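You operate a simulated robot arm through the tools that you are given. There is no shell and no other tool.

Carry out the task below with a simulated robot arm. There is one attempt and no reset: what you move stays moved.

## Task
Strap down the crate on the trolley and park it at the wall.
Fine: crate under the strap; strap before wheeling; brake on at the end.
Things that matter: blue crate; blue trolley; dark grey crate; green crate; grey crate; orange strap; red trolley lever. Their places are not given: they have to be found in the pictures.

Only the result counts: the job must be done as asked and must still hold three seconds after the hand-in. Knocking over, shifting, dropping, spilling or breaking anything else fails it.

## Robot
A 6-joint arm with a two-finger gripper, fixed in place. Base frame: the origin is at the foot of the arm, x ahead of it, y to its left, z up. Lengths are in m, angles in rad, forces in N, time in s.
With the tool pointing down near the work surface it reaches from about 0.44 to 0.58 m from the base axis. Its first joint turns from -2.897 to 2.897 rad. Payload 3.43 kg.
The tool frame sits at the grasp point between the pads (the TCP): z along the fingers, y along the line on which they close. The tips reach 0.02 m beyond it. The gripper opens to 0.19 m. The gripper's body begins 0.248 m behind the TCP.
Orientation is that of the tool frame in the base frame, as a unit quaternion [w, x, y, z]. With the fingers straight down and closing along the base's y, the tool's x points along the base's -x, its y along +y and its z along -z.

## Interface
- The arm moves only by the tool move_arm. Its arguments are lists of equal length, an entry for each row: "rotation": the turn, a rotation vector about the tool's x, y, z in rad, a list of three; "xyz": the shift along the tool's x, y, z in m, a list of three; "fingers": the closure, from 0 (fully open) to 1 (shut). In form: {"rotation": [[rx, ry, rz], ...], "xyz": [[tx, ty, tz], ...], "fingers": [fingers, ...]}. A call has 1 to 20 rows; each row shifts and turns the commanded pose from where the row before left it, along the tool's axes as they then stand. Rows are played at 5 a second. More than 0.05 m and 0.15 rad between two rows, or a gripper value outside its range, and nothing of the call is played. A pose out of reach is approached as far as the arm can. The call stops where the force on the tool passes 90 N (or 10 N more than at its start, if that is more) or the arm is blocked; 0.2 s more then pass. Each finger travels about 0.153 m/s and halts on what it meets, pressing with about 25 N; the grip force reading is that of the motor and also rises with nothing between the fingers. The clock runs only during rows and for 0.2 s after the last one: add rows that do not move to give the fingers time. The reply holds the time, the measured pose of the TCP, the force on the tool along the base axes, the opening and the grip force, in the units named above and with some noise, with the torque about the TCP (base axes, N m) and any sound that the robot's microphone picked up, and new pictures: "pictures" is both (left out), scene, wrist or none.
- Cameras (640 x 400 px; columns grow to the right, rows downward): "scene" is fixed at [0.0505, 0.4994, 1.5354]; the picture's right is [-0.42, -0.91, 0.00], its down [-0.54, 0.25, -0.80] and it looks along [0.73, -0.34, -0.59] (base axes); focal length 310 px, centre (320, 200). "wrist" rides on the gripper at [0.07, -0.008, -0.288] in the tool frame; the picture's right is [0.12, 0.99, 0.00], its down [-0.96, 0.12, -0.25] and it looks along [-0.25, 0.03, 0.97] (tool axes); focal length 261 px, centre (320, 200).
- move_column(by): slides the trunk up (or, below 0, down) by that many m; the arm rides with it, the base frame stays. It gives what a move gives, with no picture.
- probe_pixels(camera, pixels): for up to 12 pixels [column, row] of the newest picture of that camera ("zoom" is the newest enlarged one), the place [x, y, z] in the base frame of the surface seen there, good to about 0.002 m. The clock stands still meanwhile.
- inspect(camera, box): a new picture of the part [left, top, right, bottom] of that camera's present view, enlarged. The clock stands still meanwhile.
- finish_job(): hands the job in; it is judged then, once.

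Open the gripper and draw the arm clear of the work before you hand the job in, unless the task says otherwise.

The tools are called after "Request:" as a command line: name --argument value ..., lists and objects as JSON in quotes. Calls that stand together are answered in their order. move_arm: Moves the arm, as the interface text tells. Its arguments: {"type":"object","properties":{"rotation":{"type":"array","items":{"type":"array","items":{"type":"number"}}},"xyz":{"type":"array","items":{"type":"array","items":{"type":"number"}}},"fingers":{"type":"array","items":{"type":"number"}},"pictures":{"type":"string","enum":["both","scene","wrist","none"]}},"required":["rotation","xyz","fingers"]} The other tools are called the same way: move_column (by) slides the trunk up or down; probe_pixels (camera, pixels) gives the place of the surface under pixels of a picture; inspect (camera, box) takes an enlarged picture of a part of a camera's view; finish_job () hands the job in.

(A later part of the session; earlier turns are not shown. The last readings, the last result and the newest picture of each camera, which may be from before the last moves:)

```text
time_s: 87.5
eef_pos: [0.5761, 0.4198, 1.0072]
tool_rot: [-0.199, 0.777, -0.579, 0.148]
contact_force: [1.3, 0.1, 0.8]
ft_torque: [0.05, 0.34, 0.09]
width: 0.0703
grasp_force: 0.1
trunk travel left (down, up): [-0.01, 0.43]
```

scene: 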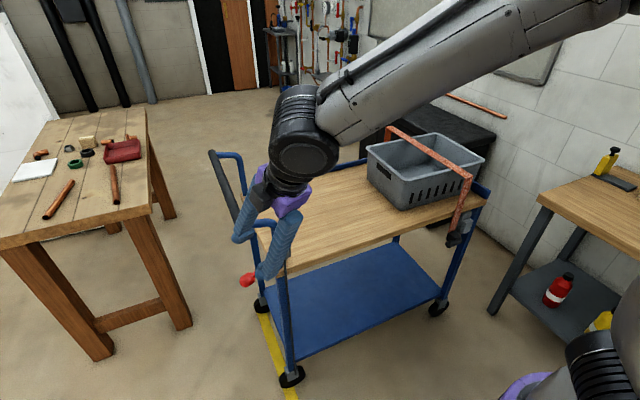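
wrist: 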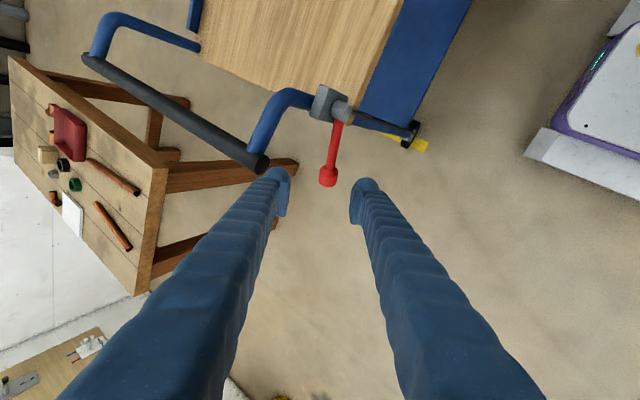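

It settled 1 cm short. I yaw the tool 0.2 rad further outward to gain margin, and probe the knob from the wrist camera.

Request:
move_arm --rotation '[[0, -0.048, -0.088], [0, -0.048, -0.088], [0, 0, 0]]' --xyz '[[0, 0, 0], [0, 0, 0], [0, 0, 0]]' --fingers '[0.63, 0.63, 0.63]'

Request:
inspect --camera "wrist" --box '[240, 100, 400, 200]'

```text
time_s: 88.2
eef_pos: [0.5693, 0.4276, 1.0125]
tool_rot: [-0.215, 0.835, -0.491, 0.127]
contact_force: [0.0, -0.9, 0.5]
ft_torque: [0.03, 0.02, 0.02]
width: 0.0705
grasp_force: 0.1
trunk travel left (down, up): [-0.01, 0.43]
```

scene: 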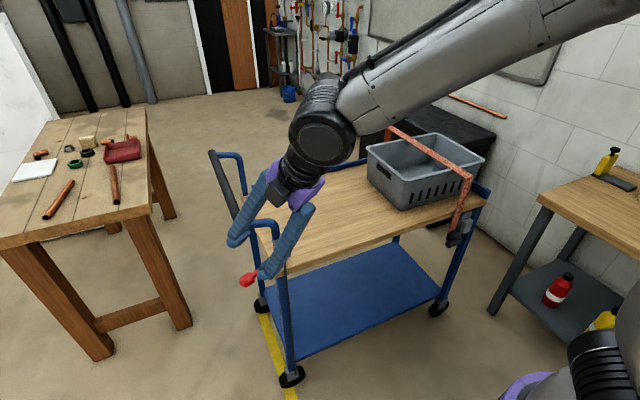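
wrist: 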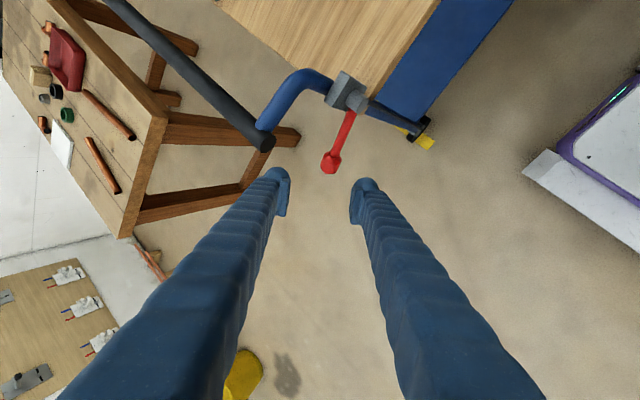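

```text
4.00 times, centred on (320, 150) of wrist
```

zoom: 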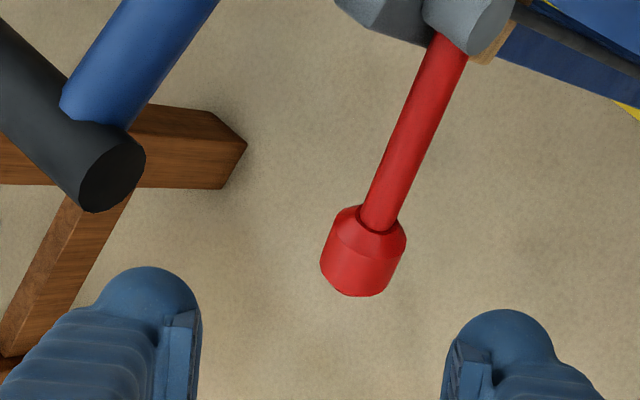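

The pose settled with no force. I probe the knob, rod and handle-bar end in this zoom.

Request:
probe_pixels --camera "zoom" --pixels '[[360, 265], [328, 262], [398, 258], [360, 290], [378, 225], [400, 150], [440, 60], [110, 180], [135, 165], [90, 200], [470, 20], [370, 240]]'

```text
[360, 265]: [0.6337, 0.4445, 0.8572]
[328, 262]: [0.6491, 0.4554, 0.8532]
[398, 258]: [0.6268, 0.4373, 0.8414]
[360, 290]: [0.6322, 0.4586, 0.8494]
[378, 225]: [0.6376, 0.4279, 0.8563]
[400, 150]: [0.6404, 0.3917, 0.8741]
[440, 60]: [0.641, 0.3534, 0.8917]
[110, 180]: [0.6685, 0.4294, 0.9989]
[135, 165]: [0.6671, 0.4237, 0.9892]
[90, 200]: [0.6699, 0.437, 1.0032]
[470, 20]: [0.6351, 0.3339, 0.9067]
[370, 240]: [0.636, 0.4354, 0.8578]
```

Knob centre ≈(0.644,0.447,0.843). I align laterally and advance along the tool axis until the knob is between the pads.

Request:
move_arm --rotation '[[0, 0, 0], [0, 0, 0], [0, 0, 0], [0, 0, 0], [0, 0, 0], [0, 0, 0]]' --xyz '[[0.0185, 0.0161, 0.03], [0, 0, 0.04], [0, 0, 0.04], [0, 0, 0.04], [0, 0, 0.03], [0, 0, 0]]' --fingers '[0.63, 0.63, 0.63, 0.63, 0.63, 0.63]'

Request:
inspect --camera "wrist" --box '[240, 130, 400, 230]'

Request:
inspect --camera "scene" --box '[200, 180, 320, 320]'

```text
time_s: 89.7
eef_pos: [0.6404, 0.4476, 0.8455]
tool_rot: [-0.215, 0.835, -0.491, 0.127]
contact_force: [-0.1, 1.0, 0.3]
ft_torque: [-0.04, 0.03, -0.02]
width: 0.0705
grasp_force: 0.1
trunk travel left (down, up): [-0.01, 0.43]
```

scene: 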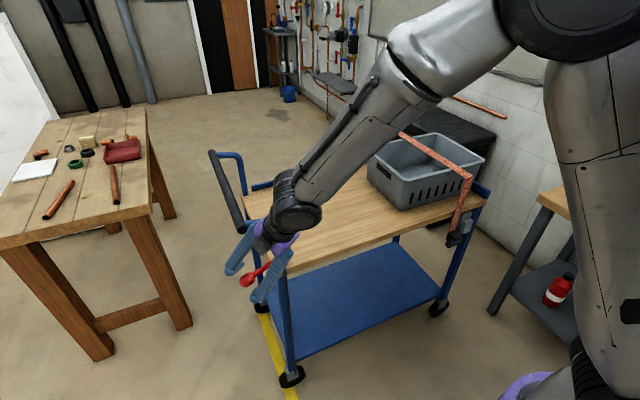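
wrist: 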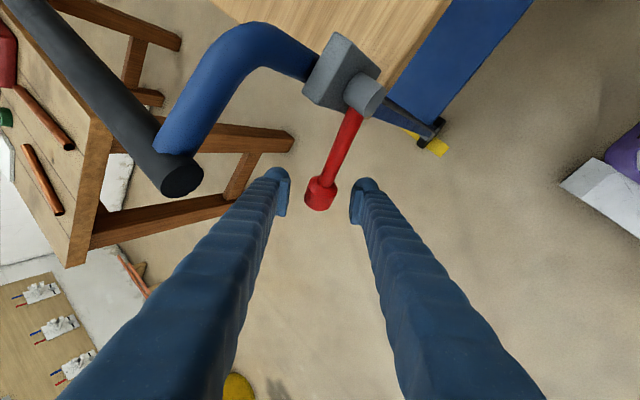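

```text
4.00 times, centred on (320, 180) of wrist
```

zoom: 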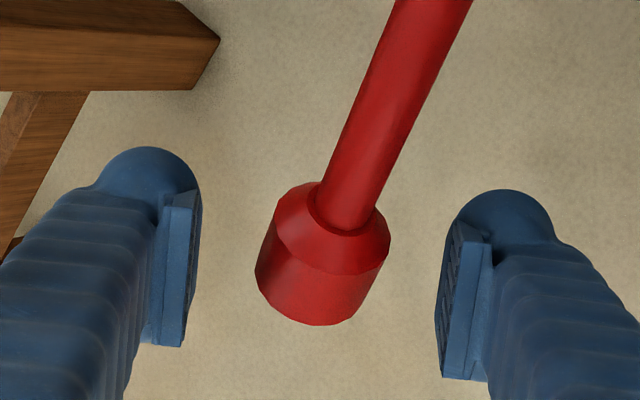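

```text
2.86 times, centred on (260, 250) of scene
```

zoom: 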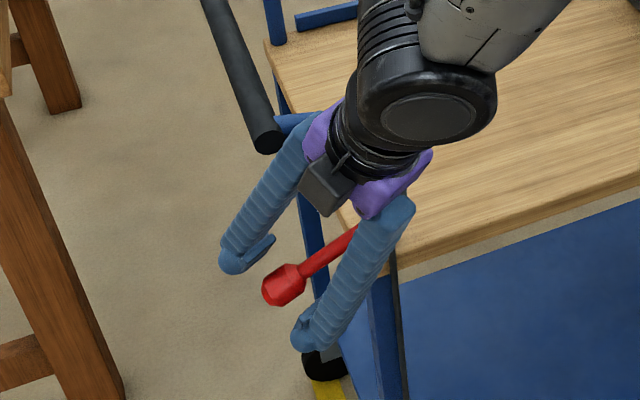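

The knob lies between the pads. I close the gripper on it.

Request:
move_arm --rotation '[[0, 0, 0], [0, 0, 0], [0, 0, 0], [0, 0, 0]]' --xyz '[[0, 0, 0], [0, 0, 0], [0, 0, 0], [0, 0, 0]]' --fingers '[0.72, 0.8, 0.9, 1]'

Request:
inspect --camera "wrist" --box '[240, 130, 400, 230]'

```text
time_s: 90.7
eef_pos: [0.6415, 0.4473, 0.8466]
tool_rot: [-0.216, 0.834, -0.491, 0.126]
contact_force: [4.5, 3.5, -0.4]
ft_torque: [0.45, -0.41, -0.77]
width: 0.0347
grasp_force: 44.7
trunk travel left (down, up): [-0.01, 0.43]
```

scene: 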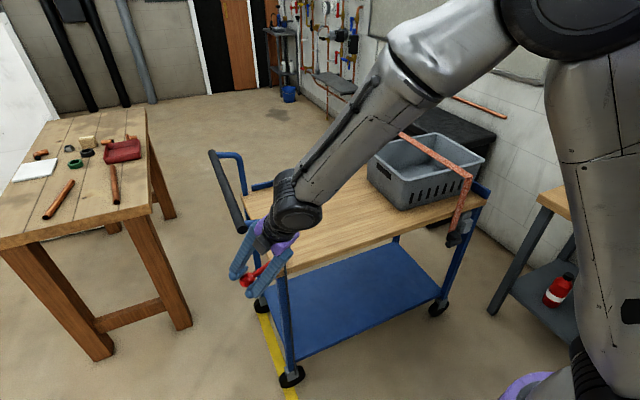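
wrist: 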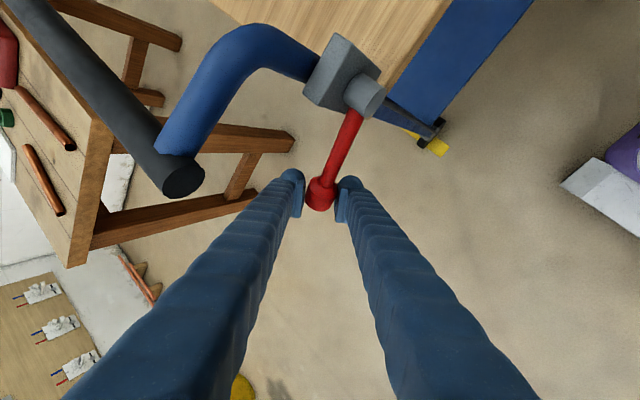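

```text
4.00 times, centred on (320, 180) of wrist
```

zoom: 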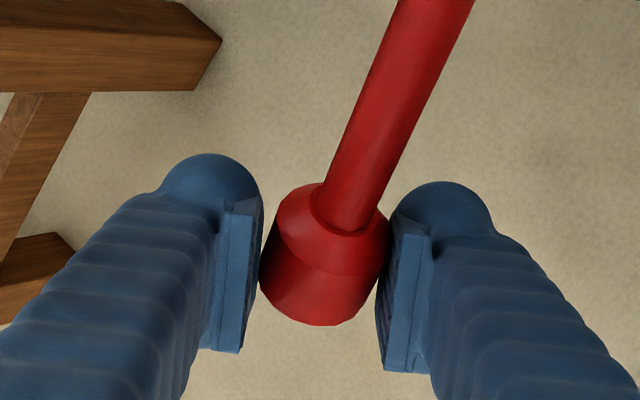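

The knob is gripped (width 0.0347). I test upward motion by 8 mm along the lever's arc.

Request:
move_arm --rotation '[[0, 0, 0], [0, 0, 0]]' --xyz '[[-0.0029, -0.0049, -0.0056], [0, 0, 0]]' --fingers '[1, 1]' --pictures "none"

```text
time_s: 91.2
eef_pos: [0.6405, 0.4492, 0.851]
tool_rot: [-0.214, 0.834, -0.492, 0.127]
contact_force: [-0.1, -0.1, -17.0]
ft_torque: [1.8, 0.03, 0.0]
width: 0.0352
grasp_force: 45.2
trunk travel left (down, up): [-0.01, 0.43]
```

It moved 4 mm with -17 N; I go another 8 mm up to see whether the force climbs.

Request:
move_arm --rotation '[[0, 0, 0], [0, 0, 0]]' --xyz '[[-0.0029, -0.0049, -0.0056], [0, 0, 0]]' --fingers '[1, 1]' --pictures "none"

```text
time_s: 91.8
eef_pos: [0.6403, 0.4535, 0.8593]
tool_rot: [-0.215, 0.834, -0.491, 0.128]
contact_force: [-12.6, -4.9, -13.7]
ft_torque: [1.61, 0.17, -0.03]
width: 0.0362
grasp_force: 44.9
trunk travel left (down, up): [-0.01, 0.43]
```

The lever follows upward with ~14 N resistance. I continue along its arc up to about horizontal.

Request:
move_arm --rotation '[[0, 0, 0], [0, 0, 0], [0, 0, 0], [0, 0, 0], [0, 0, 0]]' --xyz '[[-0.0009, -0.0052, -0.0072], [-0.0009, -0.0052, -0.0072], [-0.0009, -0.0052, -0.0072], [-0.0009, -0.0052, -0.0072], [0, 0, 0]]' --fingers '[1, 1, 1, 1, 1]'

Request:
inspect --camera "scene" --box '[200, 180, 320, 320]'

```text
time_s: 93.0
eef_pos: [0.642, 0.4576, 0.8961]
tool_rot: [-0.215, 0.834, -0.491, 0.128]
contact_force: [-21.0, -3.6, -5.1]
ft_torque: [0.55, 0.3, -0.18]
width: 0.0379
grasp_force: 44.7
trunk travel left (down, up): [-0.01, 0.43]
```

scene: 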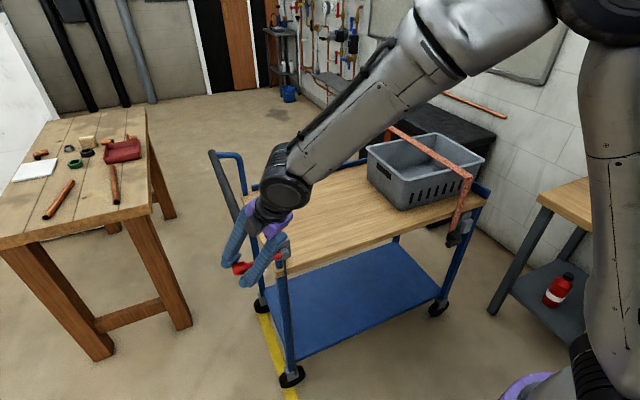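
wrist: 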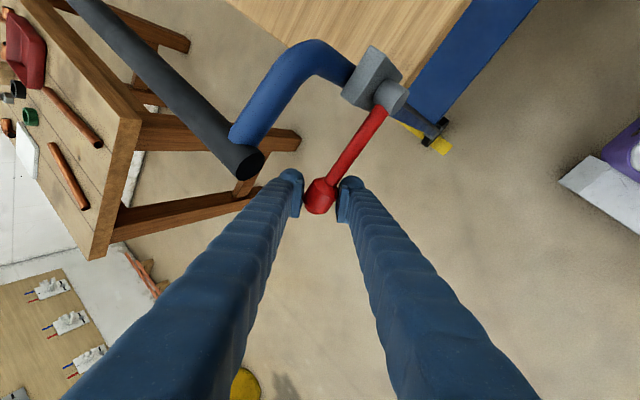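

```text
2.86 times, centred on (260, 250) of scene
```

zoom: 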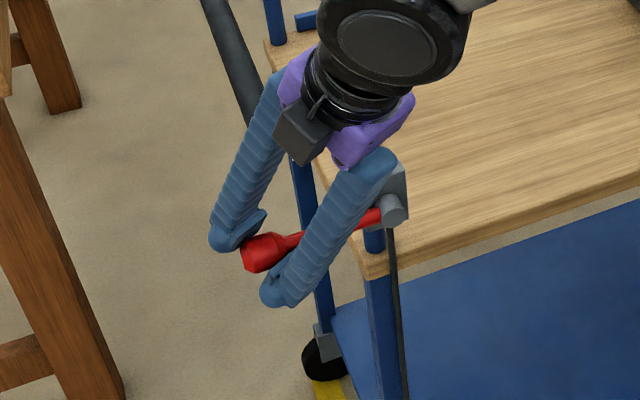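

The lever is now horizontal. I relieve the x force and continue the arc upward by 20°.

Request:
move_arm --rotation '[[0, 0, 0], [0, 0, 0], [0, 0, 0], [0, 0, 0], [0, 0, 0]]' --xyz '[[-0.001, -0.003, -0.0113], [0.0013, -0.0049, -0.0103], [0.0021, -0.0043, -0.0102], [0.003, -0.0038, -0.0104], [0, 0, 0]]' --fingers '[1, 1, 1, 1, 1]'

Request:
inspect --camera "scene" --box '[200, 180, 320, 320]'

```text
time_s: 94.2
eef_pos: [0.6424, 0.4515, 0.9421]
tool_rot: [-0.217, 0.834, -0.492, 0.128]
contact_force: [9.9, 1.0, -0.9]
ft_torque: [0.36, 0.1, -0.06]
width: 0.0379
grasp_force: 45.2
trunk travel left (down, up): [-0.01, 0.43]
```

scene: 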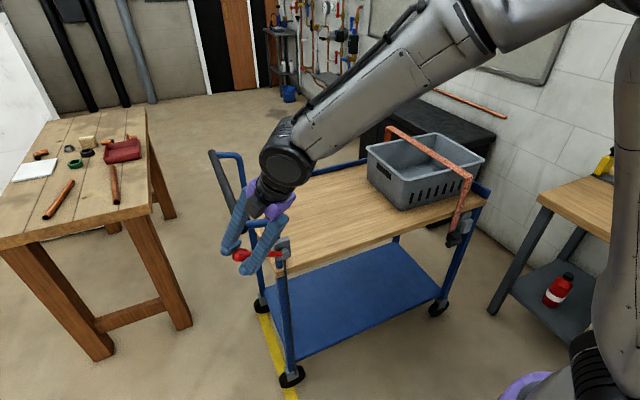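
wrist: 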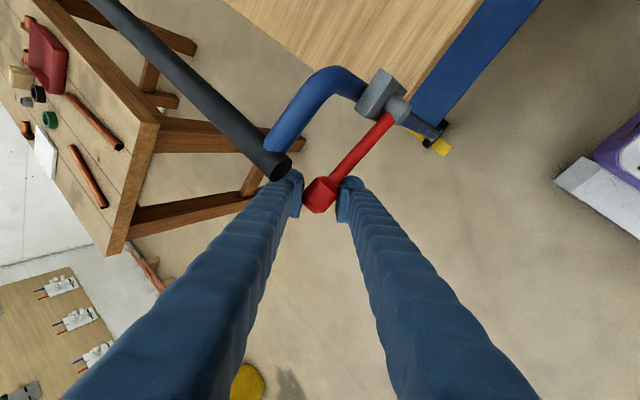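

```text
2.86 times, centred on (260, 250) of scene
```

zoom: 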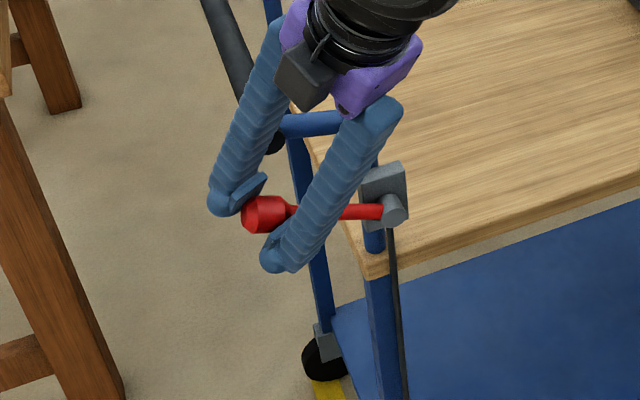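

At +20° it moves freely (no resistance). I raise it another ~8° in two steps.

Request:
move_arm --rotation '[[0, 0, 0], [0, 0, 0], [0, 0, 0]]' --xyz '[[0.0032, -0.0017, -0.0068], [0.0035, -0.0022, -0.008], [0, 0, 0]]' --fingers '[1, 1, 1]'

Request:
inspect --camera "wrist" --box '[240, 110, 400, 220]'

```text
time_s: 95.0
eef_pos: [0.6423, 0.4402, 0.9496]
tool_rot: [-0.21, 0.835, -0.493, 0.125]
contact_force: [23.3, -5.7, -51.1]
ft_torque: [0.98, 0.21, 0.23]
width: 0.0382
grasp_force: 44.5
trunk travel left (down, up): [-0.01, 0.43]
```

scene: 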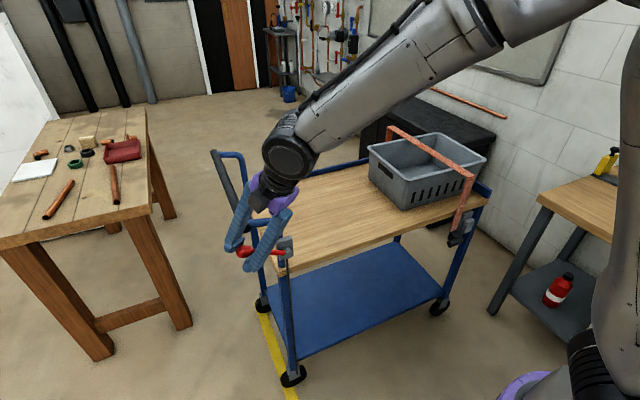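
wrist: 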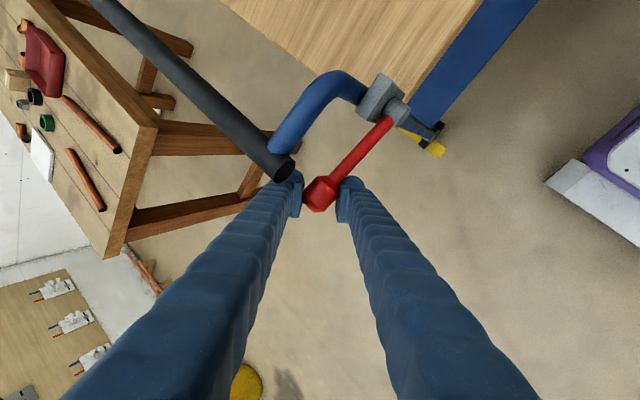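

```text
3.64 times, centred on (320, 165) of wrist
```

zoom: 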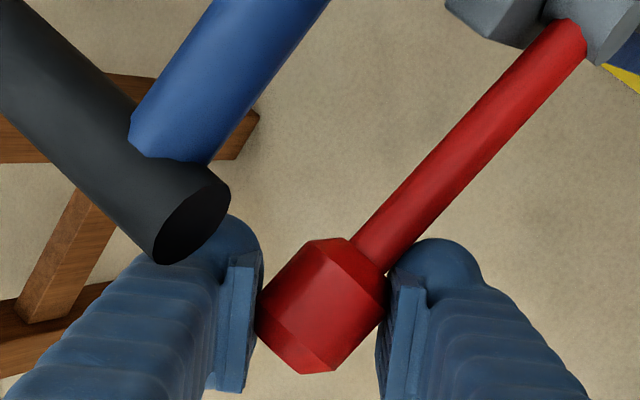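

The lever hit a stop at ≈+25° (51 N) and the whole trolley shifted a few mm in -y, so the brake is released. I ease off, open the fingers and back away along the tool axis.

Request:
move_arm --rotation '[[0, 0, 0], [0, 0, 0], [0, 0, 0], [0, 0, 0], [0, 0, 0], [0, 0, 0], [0, 0, 0], [0, 0, 0]]' --xyz '[[0, 0.002, 0.004], [0, 0, 0], [0, 0, 0], [0, 0, 0], [0, 0, -0.04], [0, 0, -0.04], [0, 0, -0.04], [0, 0, -0.04]]' --fingers '[1, 0.9, 0.75, 0.63, 0.63, 0.63, 0.63, 0.63]'

Request:
inspect --camera "scene" --box '[190, 130, 350, 330]'

Request:
probe_pixels --camera "scene" --pixels '[[440, 160], [470, 176], [402, 181], [215, 155], [274, 226], [290, 378], [436, 310], [246, 250], [262, 250], [285, 245]]'

```text
time_s: 96.8
eef_pos: [0.5701, 0.4061, 1.0917]
tool_rot: [-0.215, 0.835, -0.491, 0.128]
contact_force: [-1.0, 0.5, 0.6]
ft_torque: [-0.13, -0.06, -0.1]
width: 0.0701
grasp_force: 0.0
trunk travel left (down, up): [-0.01, 0.43]
```

scene: 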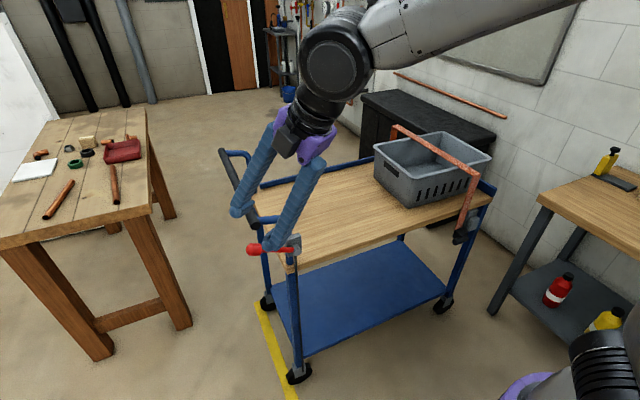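
wrist: 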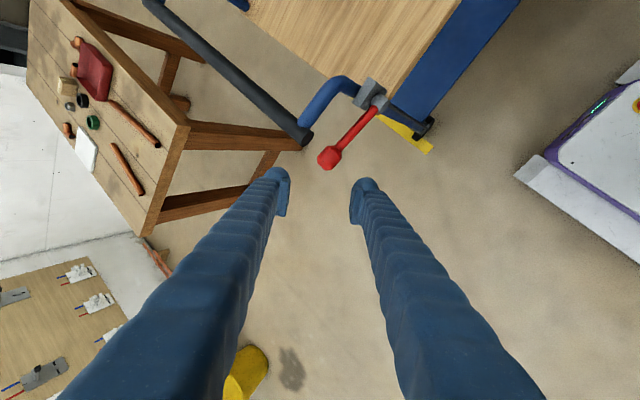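

```text
2.00 times, centred on (270, 230) of scene
```

zoom: 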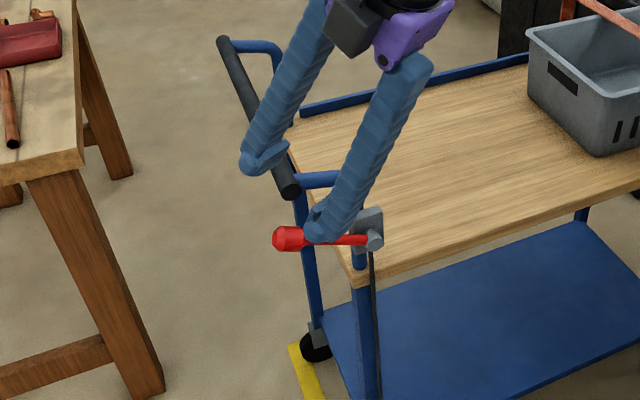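

```text
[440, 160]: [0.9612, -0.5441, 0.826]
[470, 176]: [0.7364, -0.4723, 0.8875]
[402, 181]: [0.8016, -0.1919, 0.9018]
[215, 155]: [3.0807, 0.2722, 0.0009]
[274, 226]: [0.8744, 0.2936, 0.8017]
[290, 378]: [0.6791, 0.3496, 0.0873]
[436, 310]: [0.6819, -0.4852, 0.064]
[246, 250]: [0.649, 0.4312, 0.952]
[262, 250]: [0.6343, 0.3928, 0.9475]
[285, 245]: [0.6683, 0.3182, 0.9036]
```

The trolley has already rolled ~2 cm toward -y, so it is free. I rise to (0.62,0.33,1.2) and turn the tool so the fingers close along y, to grip the push-handle.

Request:
move_arm --rotation '[[0, 0, 0], [0, 0, 0], [0, 0, 0], [0, 0, 0], [0.0142, 0.01484, 0.1434], [0.0142, 0.01484, 0.1434], [0.0142, 0.01484, 0.1434], [0.0142, 0.01484, 0.1434], [0.0142, 0.01484, 0.1434], [0.0142, 0.01484, 0.1434], [0.0142, 0.01484, 0.1434], [0.0142, 0.01484, 0.1434], [0.0142, 0.01484, 0.1434], [0.0142, 0.01484, 0.1434], [0.0142, 0.01484, 0.1434], [0.0142, 0.01484, 0.1434], [0.0142, 0.01484, 0.1434], [0.0142, 0.01484, 0.1434], [0, 0, 0]]' --xyz '[[0.0227, -0.0148, -0.0233], [0.0227, -0.0148, -0.0233], [0.0227, -0.0148, -0.0233], [0.0227, -0.0148, -0.0233], [0, 0, 0], [0, 0, 0], [0, 0, 0], [0, 0, 0], [0, 0, 0], [0, 0, 0], [0, 0, 0], [0, 0, 0], [0, 0, 0], [0, 0, 0], [0, 0, 0], [0, 0, 0], [0, 0, 0], [0, 0, 0], [0, 0, 0]]' --fingers '[0.6, 0.6, 0.6, 0.6, 0.6, 0.6, 0.6, 0.6, 0.6, 0.6, 0.6, 0.6, 0.6, 0.6, 0.6, 0.6, 0.6, 0.6, 0.6]'

Request:
inspect --camera "scene" --box '[190, 130, 350, 330]'

```text
time_s: 101.0
eef_pos: [0.6136, 0.3195, 1.2429]
tool_rot: [0.269, 0.007, 0.963, 0.019]
contact_force: [-0.8, -0.6, 0.8]
ft_torque: [0.14, -0.09, 0.07]
width: 0.076
grasp_force: 0.0
trunk travel left (down, up): [-0.01, 0.43]
stopped in row 19: the arm was blocked; the commanded pose is now the measured one
```

scene: 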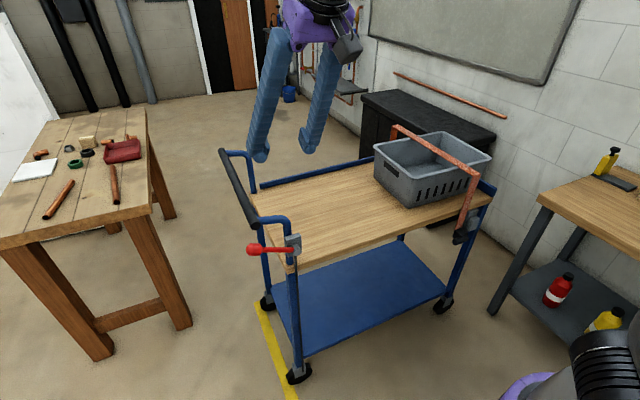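
wrist: 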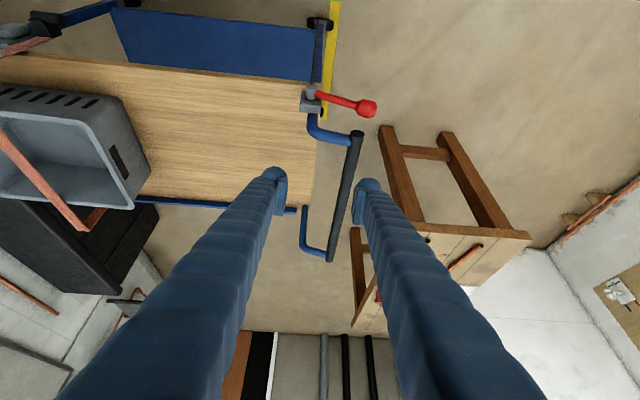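

```text
2.00 times, centred on (270, 230) of scene
```

zoom: 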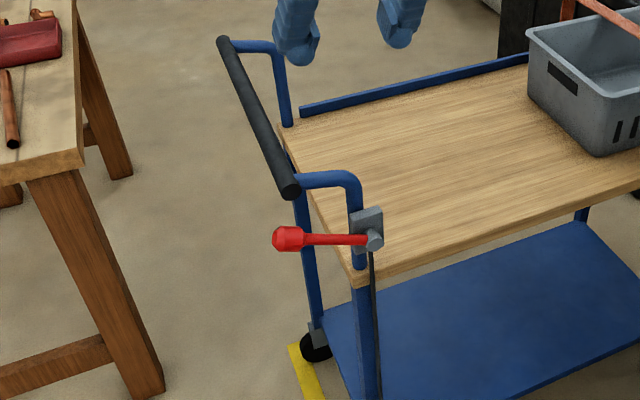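

The trolley stays where it is. I probe the handle bar and tubes for the exact grip point.

Request:
probe_pixels --camera "zoom" --pixels '[[225, 45], [245, 90], [258, 120], [270, 145], [280, 165], [290, 185], [330, 178], [350, 190], [355, 230], [275, 45], [289, 240], [365, 240]]'

Request:
probe_pixels --camera "scene" --pixels '[[442, 160], [473, 185], [477, 173], [374, 148], [458, 240], [464, 236], [492, 195], [485, 190], [298, 376], [446, 308], [400, 100], [495, 140]]'

```text
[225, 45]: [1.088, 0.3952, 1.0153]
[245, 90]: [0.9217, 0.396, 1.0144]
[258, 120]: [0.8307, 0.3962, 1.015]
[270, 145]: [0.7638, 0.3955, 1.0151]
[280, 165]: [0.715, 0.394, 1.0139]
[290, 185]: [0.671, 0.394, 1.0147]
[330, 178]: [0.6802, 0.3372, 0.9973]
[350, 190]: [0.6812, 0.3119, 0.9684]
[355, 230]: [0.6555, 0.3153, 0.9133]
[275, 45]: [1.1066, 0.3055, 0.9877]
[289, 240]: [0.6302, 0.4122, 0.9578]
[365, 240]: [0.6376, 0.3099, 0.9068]
```

```text
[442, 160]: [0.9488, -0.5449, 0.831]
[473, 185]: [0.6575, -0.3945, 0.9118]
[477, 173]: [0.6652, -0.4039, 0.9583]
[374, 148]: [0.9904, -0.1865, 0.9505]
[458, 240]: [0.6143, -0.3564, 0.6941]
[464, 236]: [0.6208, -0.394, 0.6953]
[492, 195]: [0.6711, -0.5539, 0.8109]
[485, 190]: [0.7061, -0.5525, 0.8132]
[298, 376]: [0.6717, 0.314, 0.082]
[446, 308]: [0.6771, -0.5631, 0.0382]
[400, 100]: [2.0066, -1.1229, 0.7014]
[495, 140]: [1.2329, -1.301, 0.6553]
```

The bar axis is at y≈0.398, z≈0.998, straight along x. I fix the small roll and move above the bar at x≈0.735.

Request:
move_arm --rotation '[[0.0342, 0, -0.0207], [0, 0, 0], [0, 0, 0], [0, 0, 0], [0, 0, 0], [0, 0, 0], [0, 0, 0]]' --xyz '[[0, 0, 0], [-0.007, 0.0157, 0.0353], [-0.007, 0.0157, 0.0353], [-0.007, 0.0157, 0.0353], [-0.007, 0.0157, 0.0353], [-0.007, 0.0157, 0.0353], [0, 0, 0]]' --fingers '[0.6, 0.6, 0.6, 0.6, 0.6, 0.6, 0.6]'

```text
time_s: 102.1
eef_pos: [0.6631, 0.3423, 1.2842]
tool_rot: [0.329, 0.018, 0.943, 0.051]
contact_force: [-0.5, -0.2, 1.9]
ft_torque: [0.14, -0.12, 0.12]
width: 0.0759
grasp_force: 0.0
trunk travel left (down, up): [-0.01, 0.43]
stopped in row 5: the arm was blocked; the commanded pose is now the measured one
```

scene: 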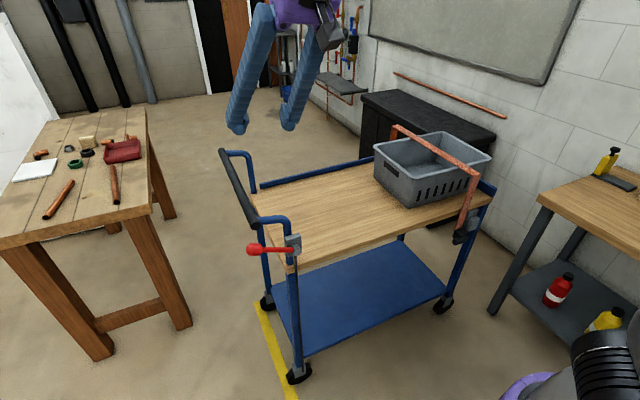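
wrist: 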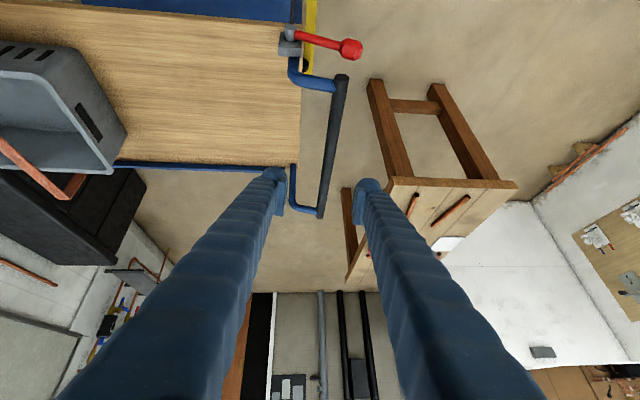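

The wrist camera side bumps the forearm when the bend is too large at this height (tilt got pushed to 0.67). I keep the larger tilt and go outward and down to (0.735,0.398,1.12), where the bend is smaller.

Request:
move_arm --rotation '[[0, 0, 0], [0, 0, 0], [0, 0, 0], [0, 0, 0], [0, 0, 0], [0, 0, 0]]' --xyz '[[0.0098, 0.0076, 0.0355], [0.0098, 0.0076, 0.0355], [0.0098, 0.0076, 0.0355], [0.0098, 0.0076, 0.0355], [0.0098, 0.0076, 0.0355], [0, 0, 0]]' --fingers '[0.6, 0.6, 0.6, 0.6, 0.6, 0.6]'

```text
time_s: 103.3
eef_pos: [0.7191, 0.3665, 1.2521]
tool_rot: [0.387, 0.042, 0.916, 0.095]
contact_force: [-1.1, -1.6, 0.4]
ft_torque: [0.16, -0.1, 0.16]
width: 0.0759
grasp_force: 0.0
trunk travel left (down, up): [-0.01, 0.43]
stopped in row 5: the arm was blocked; the commanded pose is now the measured one
```

scene: 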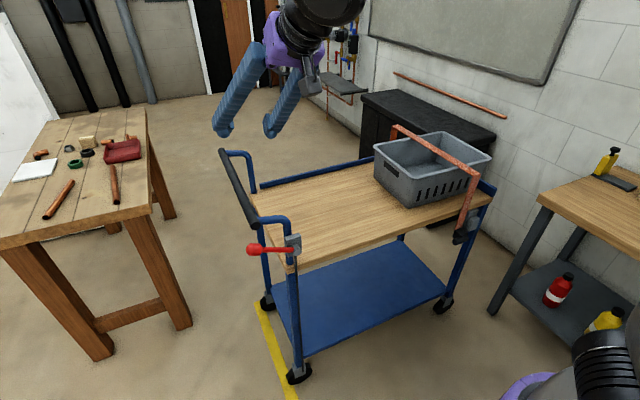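
wrist: 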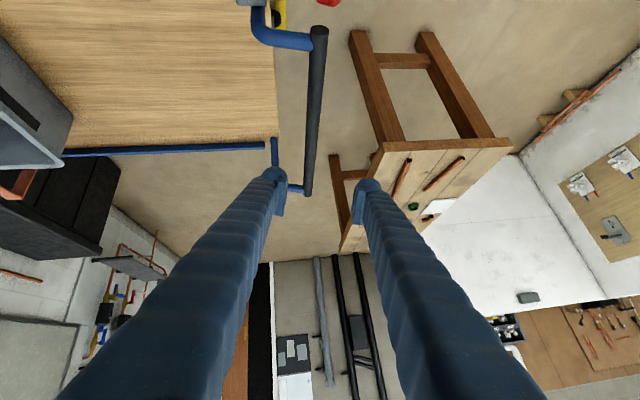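

The arm still resists coming down and the tool rolls; I test small single moves to find what is blocking. First straight down 3 cm.

Request:
move_arm --rotation '[[0, 0, 0], [0, 0, 0]]' --xyz '[[0.0182, -0.0062, 0.0205], [0, 0, 0]]' --fingers '[0.6, 0.6]'

```text
time_s: 103.9
eef_pos: [0.7239, 0.3695, 1.22]
tool_rot: [0.385, 0.041, 0.917, 0.094]
contact_force: [-0.5, 0.3, -0.9]
ft_torque: [-0.1, -0.01, -0.04]
width: 0.0759
grasp_force: 0.1
trunk travel left (down, up): [-0.01, 0.43]
```

scene: 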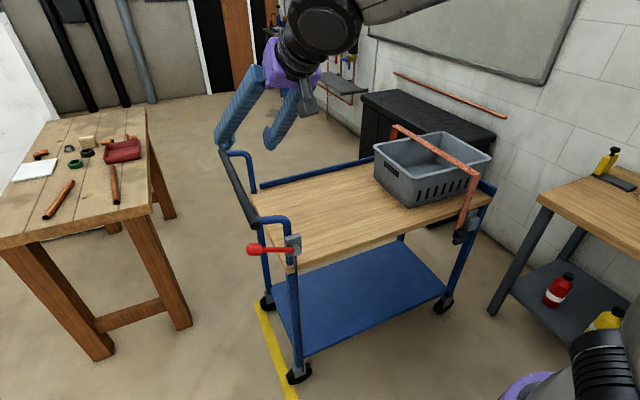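
wrist: 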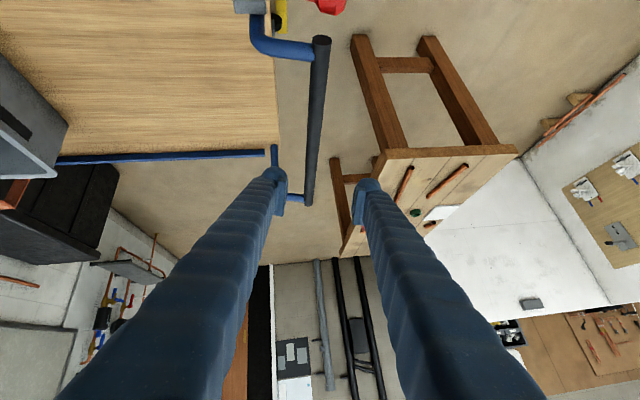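

Straight down works. I continue down 0.09 m, then correct roll and tilt there.

Request:
move_arm --rotation '[[0, 0, 0], [0, 0, 0], [0, 0, 0], [0, 0, 0]]' --xyz '[[0.0209, -0.0061, 0.0206], [0.0209, -0.0061, 0.0206], [0.0209, -0.0061, 0.0206], [0, 0, 0]]' --fingers '[0.6, 0.6, 0.6, 0.6]' --pictures "none"

Request:
move_arm --rotation '[[0.07, 0.05, -0.07], [0.07, 0.05, -0.07], [0, 0, 0]]' --xyz '[[0, 0, 0], [0, 0, 0], [0, 0, 0]]' --fingers '[0.6, 0.6, 0.6]'

```text
time_s: 104.9
eef_pos: [0.7306, 0.3585, 1.1209]
tool_rot: [0.382, 0.047, 0.919, 0.087]
contact_force: [-0.2, -0.1, -0.8]
ft_torque: [-0.02, 0.01, 0.0]
width: 0.076
grasp_force: 0.2
trunk travel left (down, up): [-0.01, 0.43]
```

```text
time_s: 105.7
eef_pos: [0.734, 0.3557, 1.11]
tool_rot: [0.331, 0.005, 0.944, -0.006]
contact_force: [0.7, 0.4, -0.7]
ft_torque: [-0.16, -0.08, -0.13]
width: 0.0761
grasp_force: 0.1
trunk travel left (down, up): [-0.01, 0.43]
```

scene: 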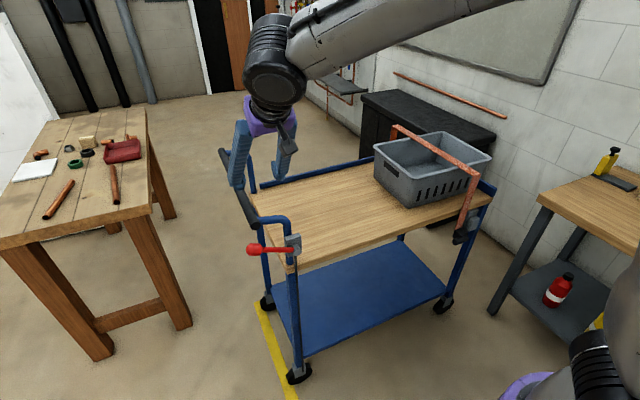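
wrist: 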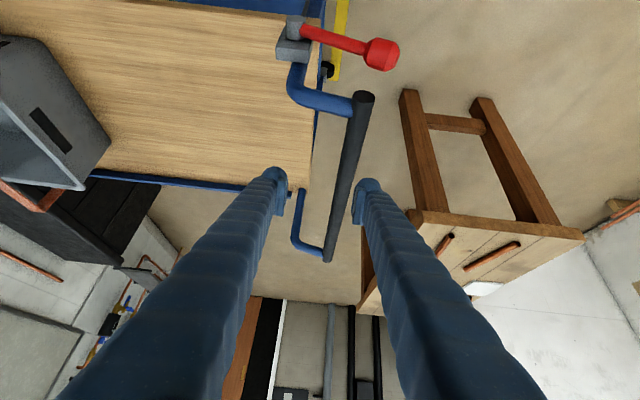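

Now the pose is clean (tilt 0.675, no roll) at (0.734,0.356,1.11). I shift +0.042 in y to centre over the bar and steepen the tilt slightly.

Request:
move_arm --rotation '[[0, 0, 0], [0, 0, 0], [0, 0.1, 0], [0, 0, 0]]' --xyz '[[0, 0.021, 0], [0, 0.021, 0], [0, 0, 0], [0, 0, 0]]' --fingers '[0.6, 0.6, 0.6, 0.6]'

```text
time_s: 106.7
eef_pos: [0.7244, 0.4146, 1.1157]
tool_rot: [0.285, -0.005, 0.958, -0.001]
contact_force: [-0.3, 0.3, -0.5]
ft_torque: [-0.01, 0.0, 0.01]
width: 0.0762
grasp_force: 0.1
trunk travel left (down, up): [-0.01, 0.43]
```

scene: 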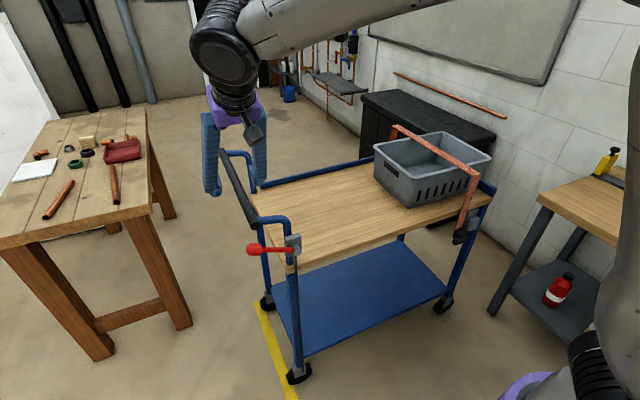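
wrist: 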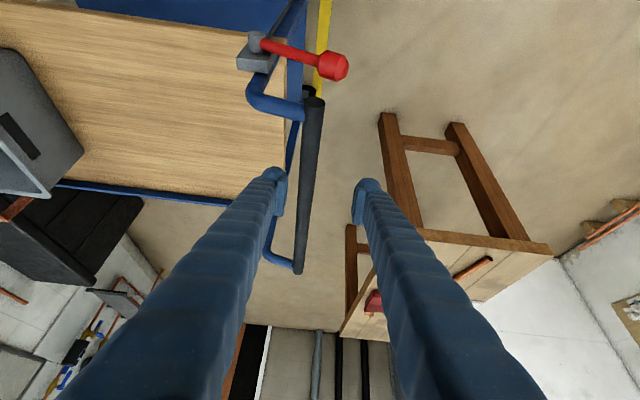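

The arm is in good shape now at (0.724,0.415,1.116). I centre on the bar (y 0.398) and descend so the bar is between the pads.

Request:
move_arm --rotation '[[0, 0, 0], [0, 0, 0], [0, 0, 0], [0, 0, 0], [0, 0, 0]]' --xyz '[[-0.0131, -0.0165, 0.0085], [0.0211, 0, 0.0323], [0.0211, 0, 0.0323], [0.0205, 0, 0.0315], [0, 0, 0]]' --fingers '[0.6, 0.6, 0.6, 0.6, 0.6]'

Request:
inspect --camera "wrist" --box '[220, 80, 420, 260]'

```text
time_s: 107.9
eef_pos: [0.7394, 0.3993, 1.0011]
tool_rot: [0.286, -0.006, 0.958, 0.0]
contact_force: [-0.5, -1.1, -0.2]
ft_torque: [-0.04, 0.01, -0.01]
width: 0.0759
grasp_force: 0.1
trunk travel left (down, up): [-0.01, 0.43]
```

scene: 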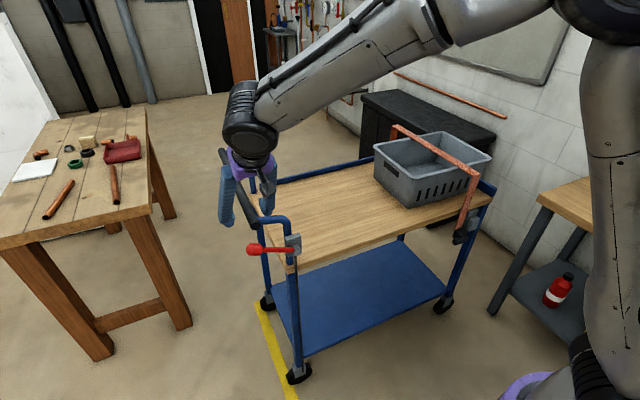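
wrist: 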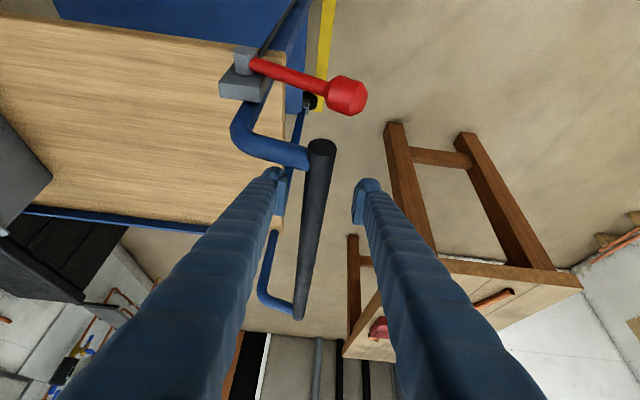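

```text
2.22 times, centred on (320, 170) of wrist
```

zoom: 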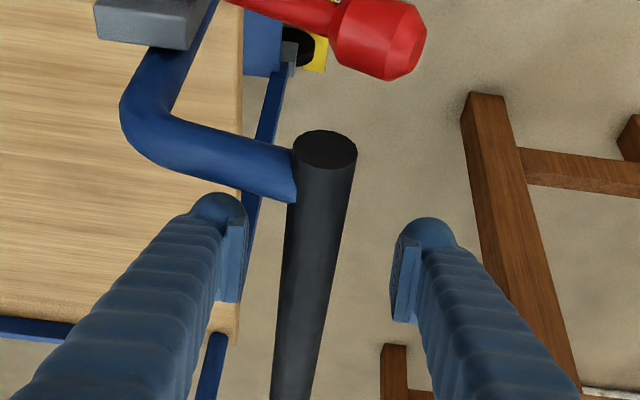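

The bar lies between the fingers at (0.739,0.399,1.001). I close the gripper on the bar.

Request:
move_arm --rotation '[[0, 0, 0], [0, 0, 0], [0, 0, 0], [0, 0, 0]]' --xyz '[[0, 0, 0], [0, 0, 0], [0, 0, 0], [0, 0, 0]]' --fingers '[0.7, 0.8, 0.9, 0.9]' --pictures "none"

```text
time_s: 108.9
eef_pos: [0.739, 0.4004, 1.0002]
tool_rot: [0.286, -0.006, 0.958, 0.0]
contact_force: [1.7, 4.8, -2.2]
ft_torque: [0.02, 0.03, -0.01]
width: 0.0267
grasp_force: 44.8
trunk travel left (down, up): [-0.01, 0.43]
```

The bar is gripped (width 0.027). I start rolling the trolley slowly in -y by 0.1 m.

Request:
move_arm --rotation '[[0, 0, 0], [0, 0, 0], [0, 0, 0], [0, 0, 0], [0, 0, 0], [0, 0, 0], [0, 0, 0]]' --xyz '[[0.0001, -0.01, 0], [0.0002, -0.02, 0], [0.0002, -0.02, 0], [0.0002, -0.02, 0], [0.0002, -0.02, 0], [0.0001, -0.01, 0], [0, 0, 0]]' --fingers '[0.9, 0.9, 0.9, 0.9, 0.9, 0.9, 0.9]'

Request:
probe_pixels --camera "scene" --pixels '[[215, 150], [470, 190], [490, 180], [400, 150]]'

```text
time_s: 110.5
eef_pos: [0.7398, 0.2987, 1.0]
tool_rot: [0.285, -0.006, 0.958, 0.0]
contact_force: [4.5, -4.4, 1.6]
ft_torque: [-0.05, -0.05, -0.15]
width: 0.0263
grasp_force: 44.9
trunk travel left (down, up): [-0.01, 0.43]
```

scene: 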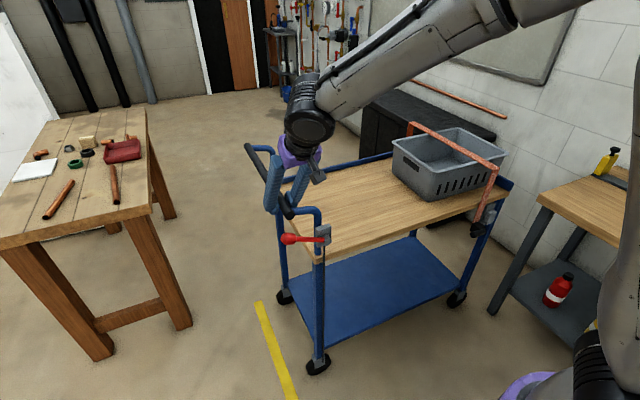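
wrist: 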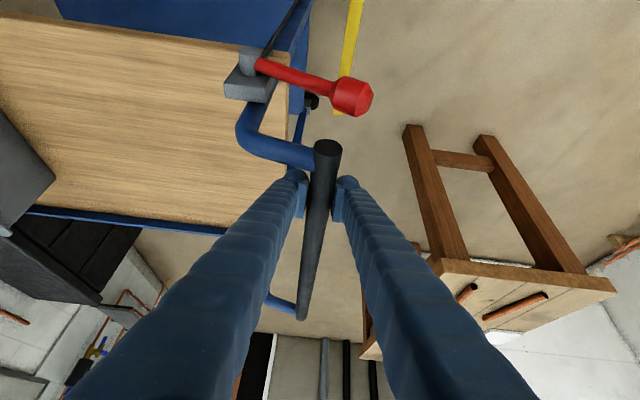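

```text
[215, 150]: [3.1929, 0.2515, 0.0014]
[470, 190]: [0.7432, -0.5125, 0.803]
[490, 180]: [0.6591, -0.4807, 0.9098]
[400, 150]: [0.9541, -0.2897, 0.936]
```

Rolling needs only a few newtons and the crate and strap ride along. I roll 0.2 m further.

Request:
move_arm --rotation '[[0, 0, 0], [0, 0, 0], [0, 0, 0], [0, 0, 0], [0, 0, 0], [0, 0, 0], [0, 0, 0], [0, 0, 0], [0, 0, 0], [0, 0, 0]]' --xyz '[[0.0001, -0.01, 0], [0.0002, -0.02, 0], [0.0003, -0.025, 0], [0.0003, -0.025, 0], [0.0003, -0.025, 0], [0.0003, -0.025, 0], [0.0003, -0.025, 0], [0.0003, -0.025, 0], [0.0002, -0.015, 0], [0.0001, -0.005, 0]]' --fingers '[0.9, 0.9, 0.9, 0.9, 0.9, 0.9, 0.9, 0.9, 0.9, 0.9]'

```text
time_s: 112.7
eef_pos: [0.7386, 0.0986, 1.0009]
tool_rot: [0.287, -0.006, 0.958, 0.0]
contact_force: [0.3, 2.1, 2.7]
ft_torque: [0.01, 0.05, 0.02]
width: 0.0266
grasp_force: 45.0
trunk travel left (down, up): [-0.01, 0.43]
```

scene: 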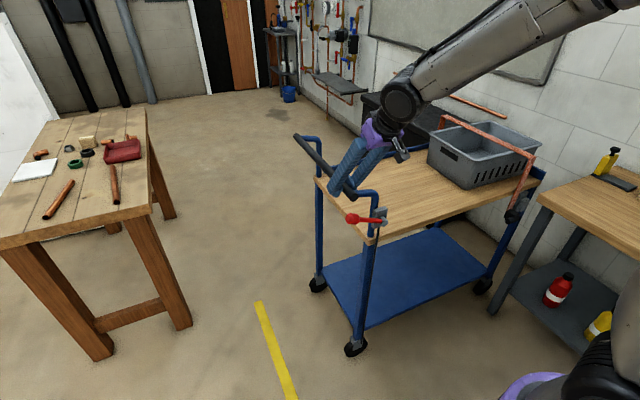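
wrist: 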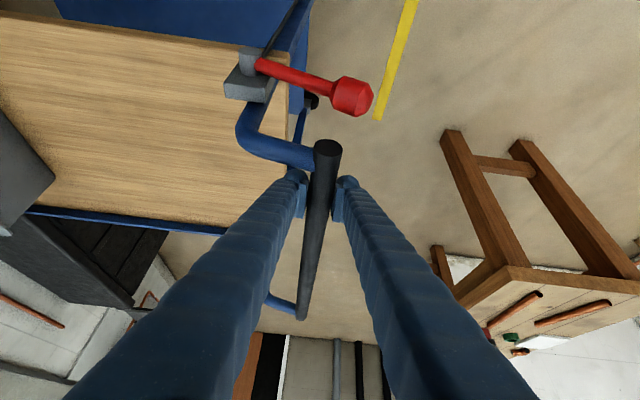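

The trolley nose now passes the bench corner. I check the clearance between the bench and the strap handle before going further.

Request:
inspect --camera "scene" --box '[480, 120, 640, 300]'

Request:
probe_pixels --camera "scene" --pixels '[[513, 213], [520, 205], [541, 196], [545, 178], [530, 270], [490, 310], [543, 205], [536, 215], [500, 300], [483, 286], [558, 165], [600, 160]]'

```text
2.22 times, centred on (560, 210) of scene
```

zoom: 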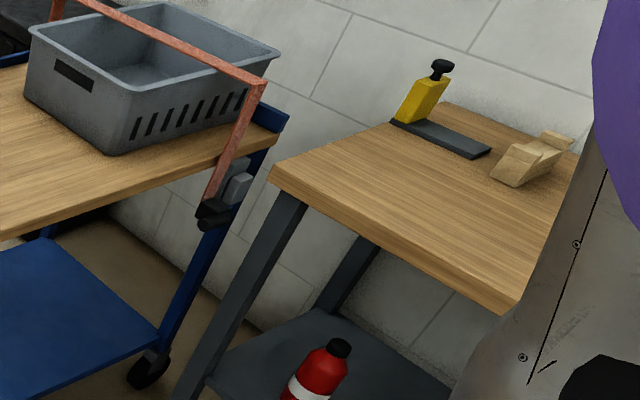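

```text
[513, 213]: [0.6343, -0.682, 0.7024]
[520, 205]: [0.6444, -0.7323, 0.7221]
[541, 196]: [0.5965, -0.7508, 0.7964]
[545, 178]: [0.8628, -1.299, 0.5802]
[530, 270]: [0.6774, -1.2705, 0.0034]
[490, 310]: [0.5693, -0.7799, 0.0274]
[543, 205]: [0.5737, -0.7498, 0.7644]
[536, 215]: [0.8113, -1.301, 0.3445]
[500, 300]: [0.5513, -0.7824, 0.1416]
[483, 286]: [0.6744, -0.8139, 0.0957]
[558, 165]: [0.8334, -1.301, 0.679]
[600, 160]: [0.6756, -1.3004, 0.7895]
```

Bench top edge is at x≈0.60 and legs at x≤0.57, while the strap handle stays at x≥0.603 and below the top — clear. I roll 0.2 m further.

Request:
move_arm --rotation '[[0, 0, 0], [0, 0, 0], [0, 0, 0], [0, 0, 0], [0, 0, 0], [0, 0, 0], [0, 0, 0], [0, 0, 0], [0, 0, 0], [0, 0, 0]]' --xyz '[[0.0001, -0.01, 0], [0.0002, -0.02, 0], [0.0003, -0.025, 0], [0.0003, -0.025, 0], [0.0003, -0.025, 0], [0.0003, -0.025, 0], [0.0003, -0.025, 0], [0.0003, -0.025, 0], [0.0002, -0.015, 0], [0.0001, -0.005, 0]]' --fingers '[0.9, 0.9, 0.9, 0.9, 0.9, 0.9, 0.9, 0.9, 0.9, 0.9]'

```text
time_s: 114.9
eef_pos: [0.7401, -0.102, 1.0003]
tool_rot: [0.287, -0.007, 0.958, 0.0]
contact_force: [1.6, 2.0, 11.6]
ft_torque: [0.12, -0.09, 0.01]
width: 0.0267
grasp_force: 44.9
trunk travel left (down, up): [-0.01, 0.43]
```

scene: 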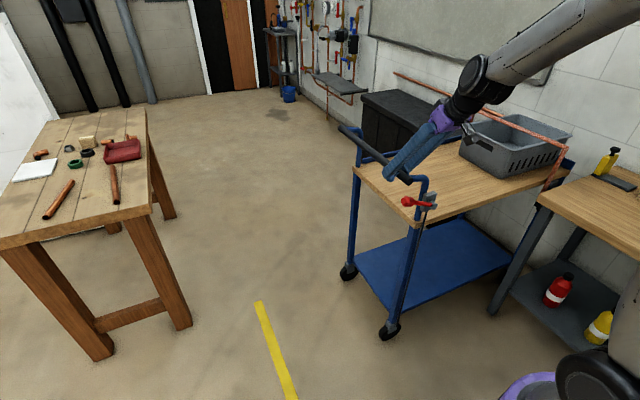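
wrist: 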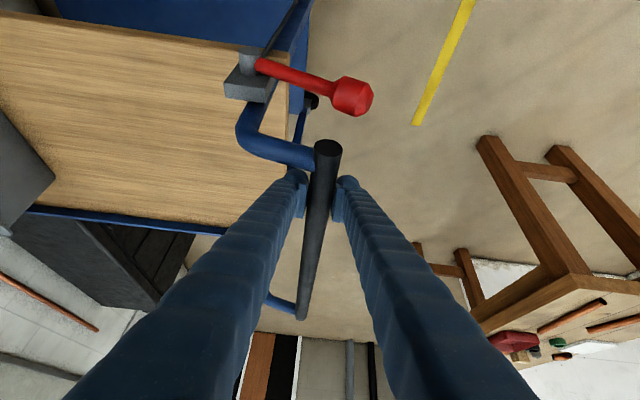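

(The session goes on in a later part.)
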